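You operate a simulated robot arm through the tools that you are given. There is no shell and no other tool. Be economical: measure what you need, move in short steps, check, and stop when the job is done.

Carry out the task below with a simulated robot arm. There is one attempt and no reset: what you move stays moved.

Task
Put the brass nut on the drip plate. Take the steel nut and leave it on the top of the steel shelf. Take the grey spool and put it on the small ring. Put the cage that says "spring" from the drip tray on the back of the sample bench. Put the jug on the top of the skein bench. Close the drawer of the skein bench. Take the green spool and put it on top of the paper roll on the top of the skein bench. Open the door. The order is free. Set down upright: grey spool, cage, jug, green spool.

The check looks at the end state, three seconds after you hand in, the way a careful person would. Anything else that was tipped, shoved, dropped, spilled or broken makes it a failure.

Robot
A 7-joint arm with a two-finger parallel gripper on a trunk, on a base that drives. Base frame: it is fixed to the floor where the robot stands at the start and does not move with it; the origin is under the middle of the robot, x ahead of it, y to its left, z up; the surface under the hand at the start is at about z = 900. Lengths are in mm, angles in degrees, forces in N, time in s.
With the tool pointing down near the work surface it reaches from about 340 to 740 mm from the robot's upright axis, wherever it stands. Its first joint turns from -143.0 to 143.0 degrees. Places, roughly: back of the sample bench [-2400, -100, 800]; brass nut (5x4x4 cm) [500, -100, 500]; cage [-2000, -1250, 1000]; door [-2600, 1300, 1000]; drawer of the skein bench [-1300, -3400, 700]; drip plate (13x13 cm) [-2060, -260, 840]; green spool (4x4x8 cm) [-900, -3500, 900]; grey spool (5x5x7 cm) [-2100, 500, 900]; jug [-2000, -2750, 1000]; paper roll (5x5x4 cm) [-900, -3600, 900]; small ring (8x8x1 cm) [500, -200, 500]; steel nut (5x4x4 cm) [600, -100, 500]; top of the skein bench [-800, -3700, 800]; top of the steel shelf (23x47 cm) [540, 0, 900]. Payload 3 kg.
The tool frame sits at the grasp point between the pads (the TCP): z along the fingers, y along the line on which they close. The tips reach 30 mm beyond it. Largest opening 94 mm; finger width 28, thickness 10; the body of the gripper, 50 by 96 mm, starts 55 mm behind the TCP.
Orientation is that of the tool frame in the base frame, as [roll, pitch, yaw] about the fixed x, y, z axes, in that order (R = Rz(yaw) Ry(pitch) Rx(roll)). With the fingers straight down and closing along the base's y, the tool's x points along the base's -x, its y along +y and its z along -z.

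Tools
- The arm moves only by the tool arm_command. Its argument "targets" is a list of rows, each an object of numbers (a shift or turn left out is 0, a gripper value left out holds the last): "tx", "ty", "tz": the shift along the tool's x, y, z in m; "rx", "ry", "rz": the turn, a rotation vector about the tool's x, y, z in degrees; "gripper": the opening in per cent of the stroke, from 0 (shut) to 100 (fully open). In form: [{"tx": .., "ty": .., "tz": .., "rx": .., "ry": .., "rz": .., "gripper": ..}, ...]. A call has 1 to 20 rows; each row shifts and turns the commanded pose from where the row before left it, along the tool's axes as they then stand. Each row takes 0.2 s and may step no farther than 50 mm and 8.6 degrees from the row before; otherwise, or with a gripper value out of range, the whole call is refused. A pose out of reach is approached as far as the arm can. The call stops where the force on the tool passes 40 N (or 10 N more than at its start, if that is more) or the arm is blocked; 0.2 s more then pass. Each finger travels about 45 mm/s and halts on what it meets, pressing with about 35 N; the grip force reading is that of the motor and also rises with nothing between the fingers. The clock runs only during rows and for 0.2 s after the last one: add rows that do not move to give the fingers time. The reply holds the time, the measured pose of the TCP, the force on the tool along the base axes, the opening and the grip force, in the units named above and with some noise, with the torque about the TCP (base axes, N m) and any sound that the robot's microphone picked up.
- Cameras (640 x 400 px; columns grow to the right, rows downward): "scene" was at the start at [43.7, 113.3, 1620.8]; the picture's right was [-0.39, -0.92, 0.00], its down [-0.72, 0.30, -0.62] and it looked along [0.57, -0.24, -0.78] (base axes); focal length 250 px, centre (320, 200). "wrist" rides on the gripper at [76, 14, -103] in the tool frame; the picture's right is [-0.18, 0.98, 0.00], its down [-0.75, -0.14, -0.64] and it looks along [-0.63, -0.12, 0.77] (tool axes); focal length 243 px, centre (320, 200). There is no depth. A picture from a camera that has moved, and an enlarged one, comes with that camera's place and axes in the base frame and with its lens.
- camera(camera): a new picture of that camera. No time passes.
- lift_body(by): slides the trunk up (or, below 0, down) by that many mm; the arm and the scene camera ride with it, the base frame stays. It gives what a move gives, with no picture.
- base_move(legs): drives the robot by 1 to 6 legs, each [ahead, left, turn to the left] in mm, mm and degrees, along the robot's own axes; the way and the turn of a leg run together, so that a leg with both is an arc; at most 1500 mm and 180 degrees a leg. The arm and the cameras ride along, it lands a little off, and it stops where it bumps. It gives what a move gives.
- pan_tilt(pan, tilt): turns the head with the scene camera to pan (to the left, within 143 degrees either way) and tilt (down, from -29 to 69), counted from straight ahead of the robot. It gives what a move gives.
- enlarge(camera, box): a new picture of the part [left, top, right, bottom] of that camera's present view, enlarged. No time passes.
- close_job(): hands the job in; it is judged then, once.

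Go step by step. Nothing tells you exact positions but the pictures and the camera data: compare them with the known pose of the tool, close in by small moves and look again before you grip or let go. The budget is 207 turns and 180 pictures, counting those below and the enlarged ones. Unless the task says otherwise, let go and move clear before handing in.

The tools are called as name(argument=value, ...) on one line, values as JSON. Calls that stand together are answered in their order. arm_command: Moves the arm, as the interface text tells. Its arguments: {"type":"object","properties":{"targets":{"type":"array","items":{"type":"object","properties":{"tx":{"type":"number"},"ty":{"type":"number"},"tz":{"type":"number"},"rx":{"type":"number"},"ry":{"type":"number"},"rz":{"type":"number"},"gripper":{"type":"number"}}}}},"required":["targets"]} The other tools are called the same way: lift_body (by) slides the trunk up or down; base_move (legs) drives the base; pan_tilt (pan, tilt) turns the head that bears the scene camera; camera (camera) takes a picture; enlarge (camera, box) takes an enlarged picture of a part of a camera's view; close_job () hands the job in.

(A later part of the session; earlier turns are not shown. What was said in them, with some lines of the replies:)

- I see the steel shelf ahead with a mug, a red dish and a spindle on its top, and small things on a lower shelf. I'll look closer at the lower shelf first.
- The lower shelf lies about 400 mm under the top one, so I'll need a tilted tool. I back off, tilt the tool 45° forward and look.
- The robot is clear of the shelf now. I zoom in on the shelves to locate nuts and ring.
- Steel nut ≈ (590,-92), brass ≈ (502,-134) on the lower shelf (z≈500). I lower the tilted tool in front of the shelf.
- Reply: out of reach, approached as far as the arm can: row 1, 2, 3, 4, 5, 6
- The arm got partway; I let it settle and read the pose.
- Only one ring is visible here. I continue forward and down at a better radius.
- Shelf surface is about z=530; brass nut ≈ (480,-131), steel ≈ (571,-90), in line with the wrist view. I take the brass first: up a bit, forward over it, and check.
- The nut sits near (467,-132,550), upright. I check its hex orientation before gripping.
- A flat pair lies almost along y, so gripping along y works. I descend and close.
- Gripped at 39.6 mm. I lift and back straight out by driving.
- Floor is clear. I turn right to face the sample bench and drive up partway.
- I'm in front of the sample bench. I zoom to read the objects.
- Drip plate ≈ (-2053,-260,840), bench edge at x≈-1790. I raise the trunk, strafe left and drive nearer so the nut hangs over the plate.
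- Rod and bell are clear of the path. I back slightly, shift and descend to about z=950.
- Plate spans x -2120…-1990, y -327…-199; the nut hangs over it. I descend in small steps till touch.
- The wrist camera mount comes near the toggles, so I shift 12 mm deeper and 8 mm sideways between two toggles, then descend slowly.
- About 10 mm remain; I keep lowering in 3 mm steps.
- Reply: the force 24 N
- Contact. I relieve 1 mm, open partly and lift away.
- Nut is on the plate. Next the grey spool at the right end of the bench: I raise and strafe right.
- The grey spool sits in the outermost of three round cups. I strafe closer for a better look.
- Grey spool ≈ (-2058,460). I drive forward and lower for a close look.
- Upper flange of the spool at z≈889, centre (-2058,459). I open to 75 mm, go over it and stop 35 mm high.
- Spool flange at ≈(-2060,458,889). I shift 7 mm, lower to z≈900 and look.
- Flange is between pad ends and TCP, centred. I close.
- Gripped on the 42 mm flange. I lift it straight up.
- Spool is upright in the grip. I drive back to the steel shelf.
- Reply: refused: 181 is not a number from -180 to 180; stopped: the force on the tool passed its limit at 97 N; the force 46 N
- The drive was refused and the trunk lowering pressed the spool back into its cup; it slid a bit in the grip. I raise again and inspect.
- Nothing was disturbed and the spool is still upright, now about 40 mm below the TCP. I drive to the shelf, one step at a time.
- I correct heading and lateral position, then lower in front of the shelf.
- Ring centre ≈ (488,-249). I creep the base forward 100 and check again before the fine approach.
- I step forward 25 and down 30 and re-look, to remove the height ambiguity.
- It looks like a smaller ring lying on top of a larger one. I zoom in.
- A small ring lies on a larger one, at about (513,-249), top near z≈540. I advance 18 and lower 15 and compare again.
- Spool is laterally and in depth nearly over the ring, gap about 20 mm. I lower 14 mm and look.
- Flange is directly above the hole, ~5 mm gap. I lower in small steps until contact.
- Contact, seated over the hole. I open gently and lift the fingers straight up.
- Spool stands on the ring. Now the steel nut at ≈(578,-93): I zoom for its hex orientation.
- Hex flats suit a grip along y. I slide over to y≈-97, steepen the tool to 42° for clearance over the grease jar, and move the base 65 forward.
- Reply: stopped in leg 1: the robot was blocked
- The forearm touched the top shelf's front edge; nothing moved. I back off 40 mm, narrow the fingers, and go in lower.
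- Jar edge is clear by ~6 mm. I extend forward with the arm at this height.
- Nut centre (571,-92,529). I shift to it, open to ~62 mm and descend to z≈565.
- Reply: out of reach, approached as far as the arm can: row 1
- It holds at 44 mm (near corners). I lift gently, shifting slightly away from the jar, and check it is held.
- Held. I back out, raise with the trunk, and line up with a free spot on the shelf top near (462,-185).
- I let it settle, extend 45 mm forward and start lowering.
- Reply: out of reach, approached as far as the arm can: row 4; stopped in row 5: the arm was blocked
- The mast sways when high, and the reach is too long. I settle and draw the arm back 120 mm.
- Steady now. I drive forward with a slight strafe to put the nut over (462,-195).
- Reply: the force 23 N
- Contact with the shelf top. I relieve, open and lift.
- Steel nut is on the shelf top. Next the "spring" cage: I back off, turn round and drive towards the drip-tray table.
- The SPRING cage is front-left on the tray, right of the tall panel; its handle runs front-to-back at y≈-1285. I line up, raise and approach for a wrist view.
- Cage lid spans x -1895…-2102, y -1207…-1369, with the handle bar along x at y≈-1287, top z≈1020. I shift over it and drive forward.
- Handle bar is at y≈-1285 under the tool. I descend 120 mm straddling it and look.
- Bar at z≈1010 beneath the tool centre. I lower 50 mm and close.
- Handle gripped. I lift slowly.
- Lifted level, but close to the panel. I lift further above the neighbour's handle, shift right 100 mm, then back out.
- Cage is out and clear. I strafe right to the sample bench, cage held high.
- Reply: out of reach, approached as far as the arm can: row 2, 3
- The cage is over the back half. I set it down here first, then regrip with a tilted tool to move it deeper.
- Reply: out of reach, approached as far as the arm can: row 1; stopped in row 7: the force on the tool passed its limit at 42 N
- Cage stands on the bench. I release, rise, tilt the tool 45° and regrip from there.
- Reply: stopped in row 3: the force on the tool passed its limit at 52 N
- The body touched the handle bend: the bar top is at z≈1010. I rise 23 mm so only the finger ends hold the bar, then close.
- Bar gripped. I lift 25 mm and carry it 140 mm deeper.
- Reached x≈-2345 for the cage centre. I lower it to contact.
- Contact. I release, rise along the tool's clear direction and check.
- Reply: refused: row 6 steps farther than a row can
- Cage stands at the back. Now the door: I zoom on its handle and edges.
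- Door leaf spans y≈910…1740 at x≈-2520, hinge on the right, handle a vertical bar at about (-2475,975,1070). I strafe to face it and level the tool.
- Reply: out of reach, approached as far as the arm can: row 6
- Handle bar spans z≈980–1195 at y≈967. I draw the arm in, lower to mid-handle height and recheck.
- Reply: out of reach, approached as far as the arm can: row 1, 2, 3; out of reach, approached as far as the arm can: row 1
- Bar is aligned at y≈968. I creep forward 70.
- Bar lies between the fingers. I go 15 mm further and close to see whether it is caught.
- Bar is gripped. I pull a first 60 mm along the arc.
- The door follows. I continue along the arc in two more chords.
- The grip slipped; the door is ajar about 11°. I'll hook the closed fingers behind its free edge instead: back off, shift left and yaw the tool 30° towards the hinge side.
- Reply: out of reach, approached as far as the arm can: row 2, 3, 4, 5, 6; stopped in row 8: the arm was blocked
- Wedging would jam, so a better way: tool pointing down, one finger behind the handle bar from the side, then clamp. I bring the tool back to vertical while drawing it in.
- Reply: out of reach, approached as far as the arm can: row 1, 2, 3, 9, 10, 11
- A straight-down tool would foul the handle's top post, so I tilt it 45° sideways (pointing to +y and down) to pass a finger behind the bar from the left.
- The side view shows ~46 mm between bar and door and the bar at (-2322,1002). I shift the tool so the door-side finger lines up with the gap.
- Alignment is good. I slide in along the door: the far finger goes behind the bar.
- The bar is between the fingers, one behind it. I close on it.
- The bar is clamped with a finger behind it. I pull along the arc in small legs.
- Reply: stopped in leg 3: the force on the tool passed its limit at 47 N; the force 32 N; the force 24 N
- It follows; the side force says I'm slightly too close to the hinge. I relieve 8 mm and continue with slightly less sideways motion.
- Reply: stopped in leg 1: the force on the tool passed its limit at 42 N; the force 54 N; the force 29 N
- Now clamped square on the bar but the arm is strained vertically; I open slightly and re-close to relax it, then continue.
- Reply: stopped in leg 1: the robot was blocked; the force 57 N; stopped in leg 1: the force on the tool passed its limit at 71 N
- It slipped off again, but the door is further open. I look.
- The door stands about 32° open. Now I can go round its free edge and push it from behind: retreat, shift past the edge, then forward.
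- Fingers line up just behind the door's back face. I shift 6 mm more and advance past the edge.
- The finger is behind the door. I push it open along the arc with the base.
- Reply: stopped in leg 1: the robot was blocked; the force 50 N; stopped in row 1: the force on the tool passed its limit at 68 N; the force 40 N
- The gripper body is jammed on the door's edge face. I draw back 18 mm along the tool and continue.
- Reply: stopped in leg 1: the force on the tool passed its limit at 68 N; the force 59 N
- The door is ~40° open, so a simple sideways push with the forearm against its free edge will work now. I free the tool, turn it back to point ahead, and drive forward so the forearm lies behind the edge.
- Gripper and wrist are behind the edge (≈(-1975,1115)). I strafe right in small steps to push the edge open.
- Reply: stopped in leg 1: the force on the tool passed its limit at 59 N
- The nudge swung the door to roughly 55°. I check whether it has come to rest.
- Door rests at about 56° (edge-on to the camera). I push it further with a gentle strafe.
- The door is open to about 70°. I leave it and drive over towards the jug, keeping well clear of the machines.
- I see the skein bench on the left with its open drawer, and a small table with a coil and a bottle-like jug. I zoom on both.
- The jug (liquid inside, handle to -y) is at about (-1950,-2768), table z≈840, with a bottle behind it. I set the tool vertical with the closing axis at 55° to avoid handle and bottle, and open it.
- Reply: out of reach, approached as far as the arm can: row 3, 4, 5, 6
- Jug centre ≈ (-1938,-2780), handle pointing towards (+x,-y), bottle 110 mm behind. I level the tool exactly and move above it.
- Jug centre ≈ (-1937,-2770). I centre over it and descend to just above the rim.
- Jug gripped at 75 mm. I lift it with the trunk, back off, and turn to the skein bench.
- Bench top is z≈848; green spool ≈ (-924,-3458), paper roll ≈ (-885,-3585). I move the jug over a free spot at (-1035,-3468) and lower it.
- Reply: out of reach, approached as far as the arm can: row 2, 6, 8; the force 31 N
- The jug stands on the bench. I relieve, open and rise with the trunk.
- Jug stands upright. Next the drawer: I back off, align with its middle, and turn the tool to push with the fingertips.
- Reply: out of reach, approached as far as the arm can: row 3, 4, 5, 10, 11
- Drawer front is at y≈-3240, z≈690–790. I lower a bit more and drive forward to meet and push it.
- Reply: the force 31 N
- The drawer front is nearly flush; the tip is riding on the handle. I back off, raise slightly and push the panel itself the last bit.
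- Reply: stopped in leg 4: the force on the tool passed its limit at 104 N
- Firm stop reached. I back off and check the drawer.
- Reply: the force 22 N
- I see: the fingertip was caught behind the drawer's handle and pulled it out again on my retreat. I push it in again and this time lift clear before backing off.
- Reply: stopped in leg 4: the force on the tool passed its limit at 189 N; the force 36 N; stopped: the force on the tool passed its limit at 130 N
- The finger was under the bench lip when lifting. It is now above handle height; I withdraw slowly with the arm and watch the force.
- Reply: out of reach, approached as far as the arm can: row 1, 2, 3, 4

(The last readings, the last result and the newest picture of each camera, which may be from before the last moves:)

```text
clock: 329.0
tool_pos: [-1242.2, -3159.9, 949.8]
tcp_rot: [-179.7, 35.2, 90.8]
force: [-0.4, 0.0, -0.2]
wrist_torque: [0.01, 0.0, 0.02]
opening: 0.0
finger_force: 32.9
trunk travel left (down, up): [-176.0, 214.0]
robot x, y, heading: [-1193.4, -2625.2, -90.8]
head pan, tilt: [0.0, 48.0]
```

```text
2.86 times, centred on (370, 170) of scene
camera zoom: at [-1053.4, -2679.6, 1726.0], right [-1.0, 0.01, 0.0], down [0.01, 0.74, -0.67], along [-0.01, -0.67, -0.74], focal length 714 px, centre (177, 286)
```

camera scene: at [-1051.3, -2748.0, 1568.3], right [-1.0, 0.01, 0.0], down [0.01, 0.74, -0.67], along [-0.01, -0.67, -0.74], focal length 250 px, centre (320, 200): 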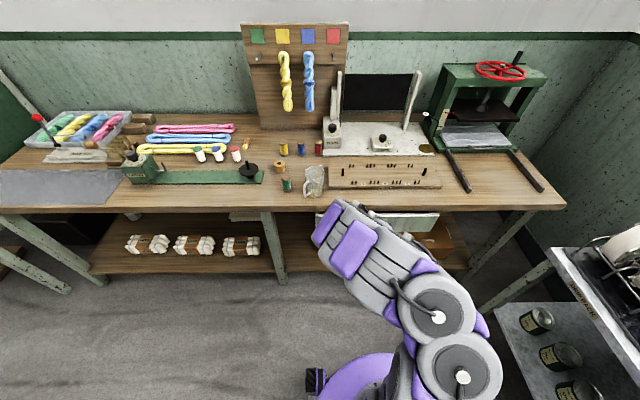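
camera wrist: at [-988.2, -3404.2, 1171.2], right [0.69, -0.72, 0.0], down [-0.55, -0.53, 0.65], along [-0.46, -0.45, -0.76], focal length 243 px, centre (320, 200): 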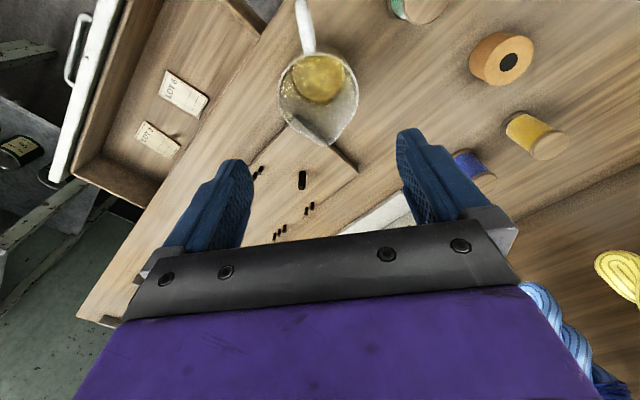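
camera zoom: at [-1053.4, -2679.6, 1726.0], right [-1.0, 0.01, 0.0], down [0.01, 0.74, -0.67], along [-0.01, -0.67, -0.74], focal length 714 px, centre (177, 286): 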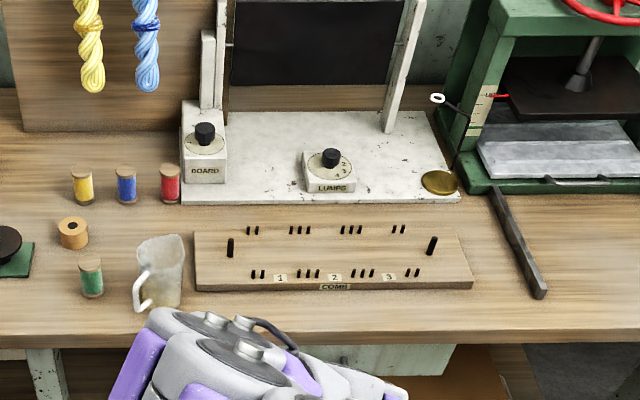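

The drawer is closed and everything stands. Now the green spool at (-926,-3460) onto the roll at (-882,-3593): I set the tool vertical, raise and line up.

base_move(legs=[[0, 316, 0.7]])

arm_command(targets=[{"ry": 7.1}, {"ry": 7.1}, {"ry": 7.1}, {"ry": 7.1}, {"ry": 6.8, "gripper": 70}, {"tz": -0.05}, {"tz": -0.05}, {"tz": -0.05}, {}])

lift_body(by=-100)

```text
clock: 331.2
tool_pos: [-924.3, -3162.9, 948.6]
tcp_rot: [179.9, 35.3, 90.9]
force: [-1.4, 0.6, -0.1]
wrist_torque: [0.0, -0.03, 0.02]
opening: 0.0
finger_force: 33.3
trunk travel left (down, up): [-176.0, 214.0]
robot x, y, heading: [-872.2, -2630.4, -90.3]
head pan, tilt: [0.0, 48.0]
```

```text
clock: 333.2
tool_pos: [-906.9, -3162.3, 1099.8]
tcp_rot: [-179.0, 0.0, 91.0]
force: [1.1, -0.6, 0.5]
wrist_torque: [0.0, 0.05, -0.01]
opening: 65.8
finger_force: 0.0
trunk travel left (down, up): [-176.0, 214.0]
robot x, y, heading: [-871.9, -2632.3, -90.2]
head pan, tilt: [0.0, 48.0]
```

```text
clock: 334.5
tool_pos: [-915.8, -3161.2, 999.9]
tcp_rot: [-179.4, 0.0, 91.1]
force: [-0.2, 0.6, -0.3]
wrist_torque: [0.0, -0.01, -0.01]
opening: 65.7
finger_force: 0.1
trunk travel left (down, up): [-76.0, 314.0]
robot x, y, heading: [-875.5, -2635.5, -90.1]
head pan, tilt: [0.0, 48.0]
```

base_move(legs=[[265, 0, 0]])

arm_command(targets=[{}, {}, {}])

camera(camera="wrist")

```text
clock: 336.4
tool_pos: [-913.3, -3429.3, 999.1]
tcp_rot: [-179.4, 0.1, 91.1]
force: [0.2, -0.9, -0.6]
wrist_torque: [0.01, 0.02, 0.0]
opening: 65.7
finger_force: 0.0
trunk travel left (down, up): [-76.0, 314.0]
robot x, y, heading: [-875.3, -2898.4, -90.0]
head pan, tilt: [0.0, 48.0]
```

```text
clock: 337.2
tool_pos: [-913.5, -3426.5, 1000.4]
tcp_rot: [-179.4, 0.2, 91.1]
force: [0.5, 0.7, -0.1]
wrist_torque: [-0.01, 0.02, -0.02]
opening: 65.6
finger_force: 0.0
trunk travel left (down, up): [-76.0, 314.0]
robot x, y, heading: [-877.1, -2899.9, -90.0]
head pan, tilt: [0.0, 48.0]
```

```text
13 pictures are left
camera wrist: at [-900.4, -3351.3, 1102.2], right [0.99, -0.17, -0.01], down [-0.12, -0.75, 0.65], along [-0.11, -0.64, -0.76], focal length 243 px, centre (320, 200)
```

wrist: 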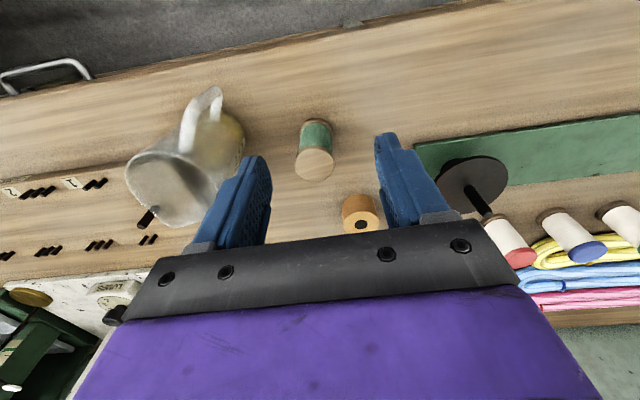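

Spool top at (-925,-3462). I centre over it, descend and close.

arm_command(targets=[{"tx": -0.035, "ty": -0.012, "rx": -0.6}, {"tz": 0.035}, {}, {"tz": 0.035}, {"tz": 0.036}, {}])

camera(camera="wrist")

```text
clock: 338.6
tool_pos: [-925.2, -3464.3, 894.7]
tcp_rot: [179.9, 0.2, 91.1]
force: [1.0, -0.5, 0.0]
wrist_torque: [0.01, 0.0, -0.03]
opening: 65.9
finger_force: 0.1
trunk travel left (down, up): [-76.0, 314.0]
robot x, y, heading: [-871.7, -2899.5, -90.2]
head pan, tilt: [0.0, 48.0]
```

```text
12 pictures are left
camera wrist: at [-913.4, -3388.9, 997.2], right [0.99, -0.17, 0.0], down [-0.13, -0.75, 0.64], along [-0.11, -0.64, -0.76], focal length 243 px, centre (320, 200)
```

wrist: 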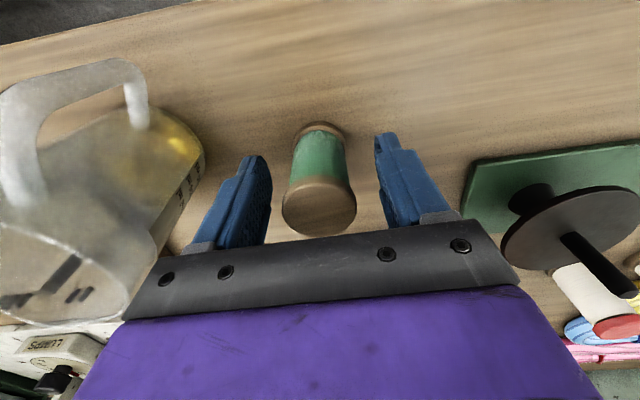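

arm_command(targets=[{"gripper": 0}, {"gripper": 0}, {"gripper": 0}, {"gripper": 0}, {}, {"tz": -0.03}, {"tz": -0.03}, {"tz": -0.03}, {}])

camera(camera="wrist")

```text
clock: 340.6
tool_pos: [-925.8, -3461.9, 983.6]
tcp_rot: [179.9, 0.2, 91.1]
force: [0.2, 0.8, -0.9]
wrist_torque: [-0.03, -0.01, -0.03]
opening: 38.3
finger_force: 34.9
trunk travel left (down, up): [-76.0, 314.0]
robot x, y, heading: [-873.3, -2895.4, -89.9]
head pan, tilt: [0.0, 48.0]
```

```text
11 pictures are left
camera wrist: at [-914.7, -3386.4, 1087.0], right [0.99, -0.17, 0.0], down [-0.13, -0.75, 0.64], along [-0.11, -0.64, -0.76], focal length 243 px, centre (320, 200)
```

wrist: 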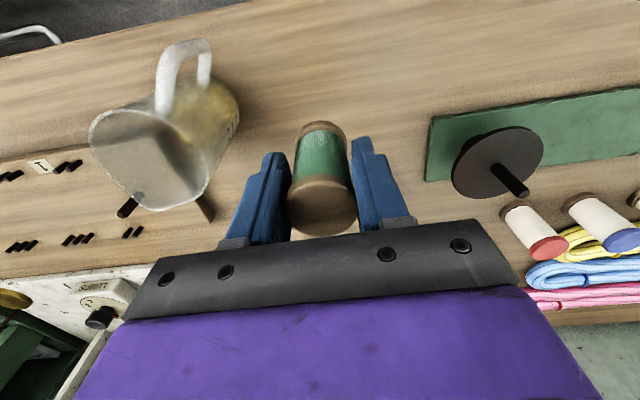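

Spool held at 38 mm. I carry it above the paper roll and check with the scene camera.

arm_command(targets=[{"tx": -0.0416, "ty": 0.0125}, {"tx": -0.0416, "ty": 0.0125}, {"tx": -0.0416, "ty": 0.0126}, {}, {}])

enlarge(camera="scene", box=[270, 150, 390, 250])

camera(camera="wrist")

```text
clock: 341.8
tool_pos: [-883.2, -3585.9, 985.6]
tcp_rot: [-180.0, 0.2, 91.2]
force: [0.0, -0.3, -0.3]
wrist_torque: [0.01, 0.03, -0.01]
opening: 38.7
finger_force: 35.4
trunk travel left (down, up): [-76.0, 314.0]
robot x, y, heading: [-875.1, -2899.4, -90.3]
head pan, tilt: [0.0, 48.0]
```

```text
4.00 times, centred on (330, 200) of scene
camera zoom: at [-731.9, -2950.7, 1626.0], right [-1.0, 0.0, 0.0], down [0.0, 0.75, -0.67], along [0.0, -0.67, -0.75], focal length 999 px, centre (280, 200)
```

zoom: 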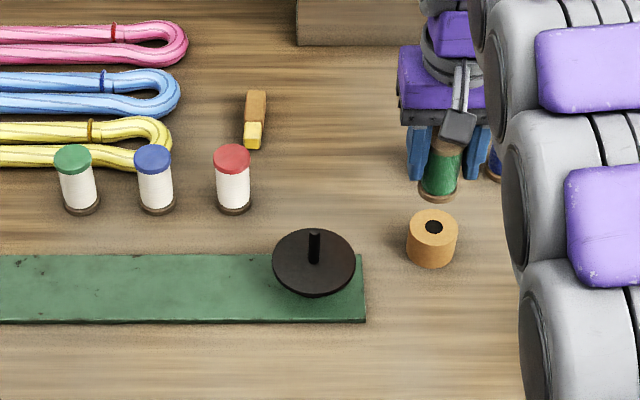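

```text
9 pictures are left
camera wrist: at [-871.4, -3510.0, 1087.9], right [0.99, -0.17, 0.0], down [-0.13, -0.75, 0.64], along [-0.11, -0.63, -0.77], focal length 243 px, centre (320, 200)
```

wrist: 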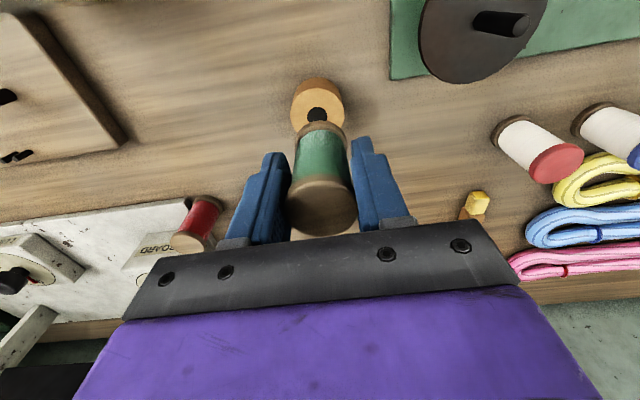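

Spool and roll are aligned within a few mm in both views. I lower it onto the roll.

arm_command(targets=[{"tz": 0.02, "ty": -0.002}, {"tz": 0.015}, {"tz": 0.004}, {"tz": 0.003}, {"tz": 0.002}, {"tz": 0.002}, {}])

enlarge(camera="scene", box=[310, 160, 390, 230])

```text
clock: 343.4
tool_pos: [-886.1, -3586.0, 938.4]
tcp_rot: [180.0, 0.2, 91.1]
force: [-0.1, -0.5, -0.2]
wrist_torque: [-0.02, 0.01, -0.01]
opening: 38.4
finger_force: 34.9
trunk travel left (down, up): [-76.0, 314.0]
robot x, y, heading: [-872.1, -2897.5, -90.0]
head pan, tilt: [0.0, 48.0]
```

```text
5.71 times, centred on (350, 195) of scene
camera zoom: at [-731.9, -2950.6, 1626.0], right [-1.0, 0.0, 0.0], down [0.0, 0.75, -0.67], along [0.0, -0.67, -0.75], focal length 1428 px, centre (149, 229)
```

zoom: 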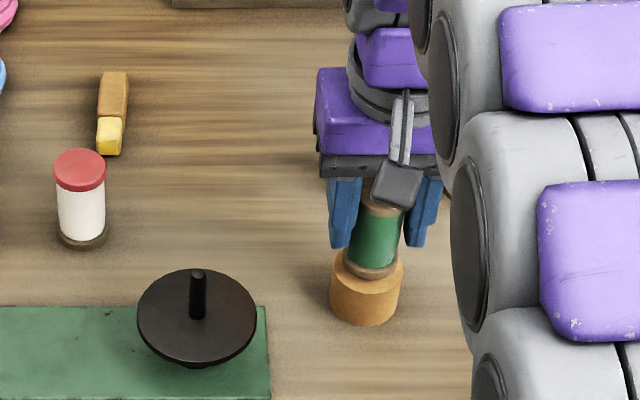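

Nearly touching and well centred; I correct 3 mm sideways and finish lowering.

arm_command(targets=[{"ty": 0.003}, {"tz": 0.002}, {"tz": 0.002}, {"tz": 0.002}, {}])

arm_command(targets=[{"tz": 0.002}, {"tz": 0.002}, {}])

```text
clock: 344.6
tool_pos: [-884.4, -3586.3, 931.9]
tcp_rot: [179.9, 0.1, 91.1]
force: [-0.2, -0.6, -1.7]
wrist_torque: [0.0, 0.04, 0.05]
opening: 38.6
finger_force: 35.2
trunk travel left (down, up): [-76.0, 314.0]
robot x, y, heading: [-872.2, -2900.4, -90.1]
head pan, tilt: [0.0, 48.0]
```

```text
clock: 345.4
tool_pos: [-884.0, -3587.0, 931.6]
tcp_rot: [-180.0, 0.4, 91.2]
force: [0.2, -0.4, 18.6]
wrist_torque: [-0.08, -0.03, 0.0]
opening: 38.5
finger_force: 34.5
trunk travel left (down, up): [-76.0, 314.0]
robot x, y, heading: [-873.6, -2897.0, -90.0]
head pan, tilt: [0.0, 48.0]
```

Contact. I relieve, open evenly and rise straight up.

arm_command(targets=[{"tz": -0.0015}, {"gripper": 50}, {"gripper": 65}, {"gripper": 70}, {}, {"tz": -0.03}, {"tz": -0.04}, {"tz": -0.04}, {}])

enlarge(camera="scene", box=[290, 140, 450, 250])

```text
clock: 347.4
tool_pos: [-884.4, -3585.3, 1042.5]
tcp_rot: [-180.0, 0.1, 91.1]
force: [0.7, 0.6, 0.2]
wrist_torque: [-0.03, 0.0, -0.04]
opening: 65.9
finger_force: 0.0
trunk travel left (down, up): [-76.0, 314.0]
robot x, y, heading: [-873.7, -2900.1, -90.1]
head pan, tilt: [0.0, 48.0]
```

```text
3.64 times, centred on (370, 195) of scene
camera zoom: at [-731.7, -2950.5, 1625.9], right [-1.0, 0.0, 0.0], down [0.0, 0.75, -0.67], along [0.0, -0.67, -0.75], focal length 909 px, centre (138, 218)
```

zoom: 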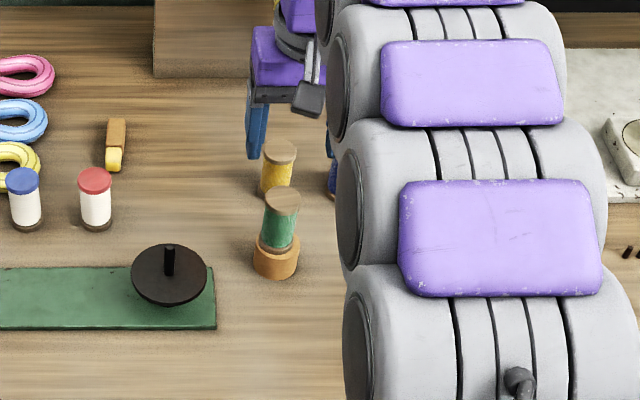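

The green spool stands on the roll. I retreat and check the bench and drawer.

lift_body(by=80)

base_move(legs=[[-650, 0, 0]])

pan_tilt(pan=-25, tilt=38)

enlarge(camera="scene", box=[150, 120, 470, 320])

```text
clock: 348.6
tool_pos: [-882.7, -3586.6, 1122.5]
tcp_rot: [179.9, 0.1, 91.1]
force: [-0.1, 1.4, 0.0]
wrist_torque: [0.01, -0.04, 0.04]
opening: 66.0
finger_force: 0.2
trunk travel left (down, up): [-156.0, 234.0]
robot x, y, heading: [-873.5, -2900.2, -89.8]
head pan, tilt: [0.0, 48.0]
```

```text
clock: 352.2
tool_pos: [-879.0, -2940.2, 1122.5]
tcp_rot: [179.9, 0.2, 91.5]
force: [0.8, 0.0, 0.3]
wrist_torque: [-0.03, -0.03, -0.01]
opening: 65.9
finger_force: 0.0
trunk travel left (down, up): [-156.0, 234.0]
robot x, y, heading: [-874.4, -2251.4, -89.7]
head pan, tilt: [0.0, 48.0]
```

```text
clock: 353.1
tool_pos: [-880.4, -2938.1, 1125.0]
tcp_rot: [179.9, 0.3, 91.4]
force: [0.8, 0.2, 0.3]
wrist_torque: [0.04, -0.03, -0.02]
opening: 65.7
finger_force: 0.0
trunk travel left (down, up): [-156.0, 234.0]
robot x, y, heading: [-873.3, -2252.3, -89.8]
head pan, tilt: [-25.0, 38.0]
```

```text
2.00 times, centred on (310, 220) of scene
camera zoom: at [-768.7, -2303.3, 1720.4], right [-0.91, 0.42, 0.0], down [0.26, 0.56, -0.79], along [-0.33, -0.71, -0.62], focal length 500 px, centre (340, 160)
```

zoom: 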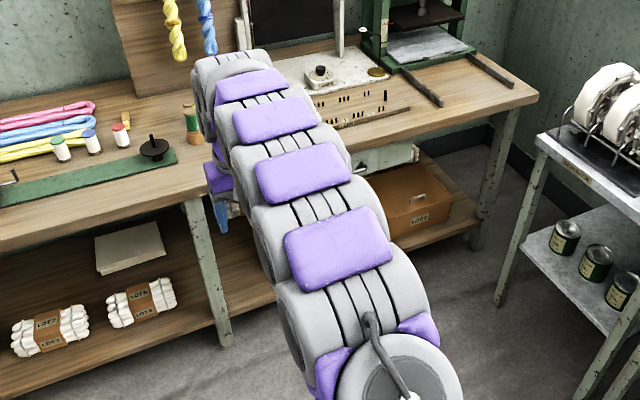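

base_move(legs=[[0, 0, 50]])

pan_tilt(pan=-68, tilt=38)

camera(camera="scene")

```text
clock: 355.7
tool_pos: [-355.8, -2701.7, 1125.0]
tcp_rot: [179.9, 0.3, 141.0]
force: [-0.7, 0.1, 0.6]
wrist_torque: [0.02, 0.01, -0.05]
opening: 66.0
finger_force: 0.0
trunk travel left (down, up): [-156.0, 234.0]
robot x, y, heading: [-875.9, -2253.9, -40.2]
head pan, tilt: [-25.0, 38.0]
```

```text
clock: 356.8
tool_pos: [-358.3, -2700.0, 1126.1]
tcp_rot: [180.0, 0.5, 141.0]
force: [0.3, -0.8, 0.0]
wrist_torque: [-0.05, 0.01, -0.02]
opening: 65.8
finger_force: 0.0
trunk travel left (down, up): [-156.0, 234.0]
robot x, y, heading: [-873.1, -2255.9, -40.0]
head pan, tilt: [-68.0, 38.0]
```

```text
5 pictures are left
camera scene: at [-828.3, -2208.9, 1720.6], right [-0.95, 0.31, 0.0], down [0.19, 0.59, -0.79], along [-0.25, -0.75, -0.62], focal length 250 px, centre (320, 200)
```

scene: 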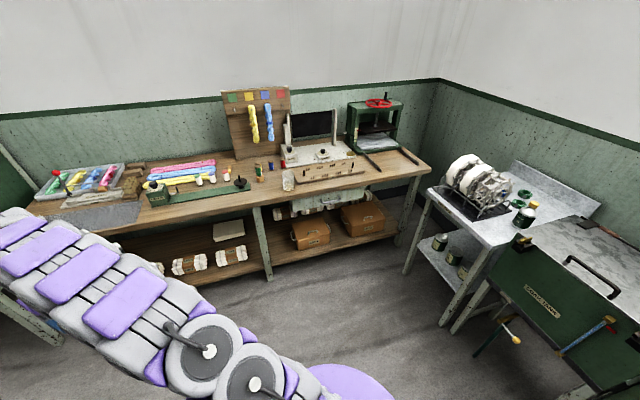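

enlarge(camera="scene", box=[240, 145, 420, 255])

```text
3.56 times, centred on (330, 200) of scene
camera zoom: at [-828.3, -2208.9, 1720.6], right [-0.95, 0.31, 0.0], down [0.19, 0.59, -0.79], along [-0.25, -0.75, -0.62], focal length 888 px, centre (284, 200)
```

zoom: 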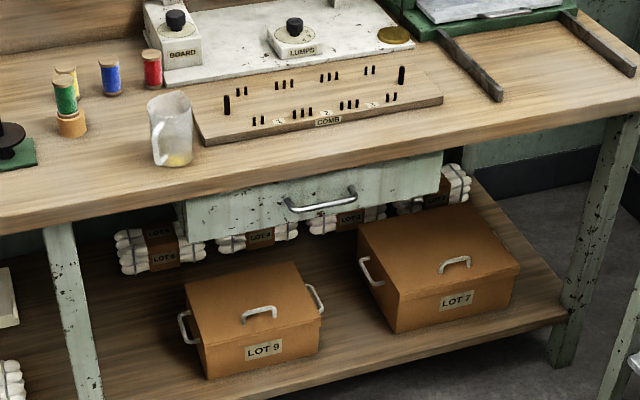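

Drawer is shut, jug and spool are in place. One last look at the door and sample bench from afar.

base_move(legs=[[0, 0, 40]])

pan_tilt(pan=118, tilt=12)

enlarge(camera="scene", box=[200, 100, 440, 300])

```text
clock: 359.1
tool_pos: [-191.5, -2270.5, 1126.6]
tcp_rot: [-180.0, 0.5, -179.3]
force: [0.0, -0.1, -0.2]
wrist_torque: [0.01, -0.02, -0.01]
opening: 66.1
finger_force: 0.0
trunk travel left (down, up): [-156.0, 234.0]
robot x, y, heading: [-877.0, -2250.6, -0.6]
head pan, tilt: [-68.0, 38.0]
```

```text
clock: 361.8
tool_pos: [-192.9, -2269.3, 1128.1]
tcp_rot: [-180.0, 0.6, -179.4]
force: [0.3, 0.3, -0.5]
wrist_torque: [0.01, -0.03, 0.03]
opening: 65.7
finger_force: 0.0
trunk travel left (down, up): [-156.0, 234.0]
robot x, y, heading: [-875.5, -2252.4, -0.9]
head pan, tilt: [118.0, 12.0]
```

```text
2.00 times, centred on (320, 200) of scene
camera zoom: at [-939.3, -2026.3, 1762.2], right [0.89, 0.46, 0.0], down [0.09, -0.19, -0.98], along [-0.45, 0.87, -0.21], focal length 500 px, centre (320, 200)
```

zoom: 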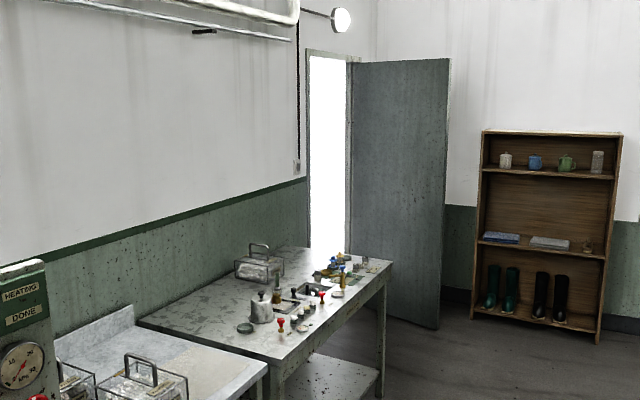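

The door stands wide open, the cage is at the back of the sample bench, and the gripper is clear of everything, so I hand in.

close_job()

```text
The job is handed in.
```

I finished all eight items and handed in. I checked most of them again by camera near the end. The two nuts and the grey spool I only saw right after setting them down.

- **Brass nut:** it is on the drip plate.
- **Steel nut:** it is on top of the steel shelf.
- **Grey spool:** it is upright on the small ring, which lies on a larger ring on the lower shelf.
- **Spring cage:** it is upright at the back of the sample bench.
- **Jug:** it is upright on the skein bench, close to the comb board.
- **Drawer:** it is shut. My first try pulled it back out by the handle, so I pushed it in a second time.
- **Green spool:** it is upright on the paper roll.
- **Door:** it stands open to about 70°.

There were some contacts along the way. The forearm touched the steel shelf's front edge, the grey spool was pressed back into its cup once, and the gripper bumped the skein bench from below. I saw nothing tip or move from these.
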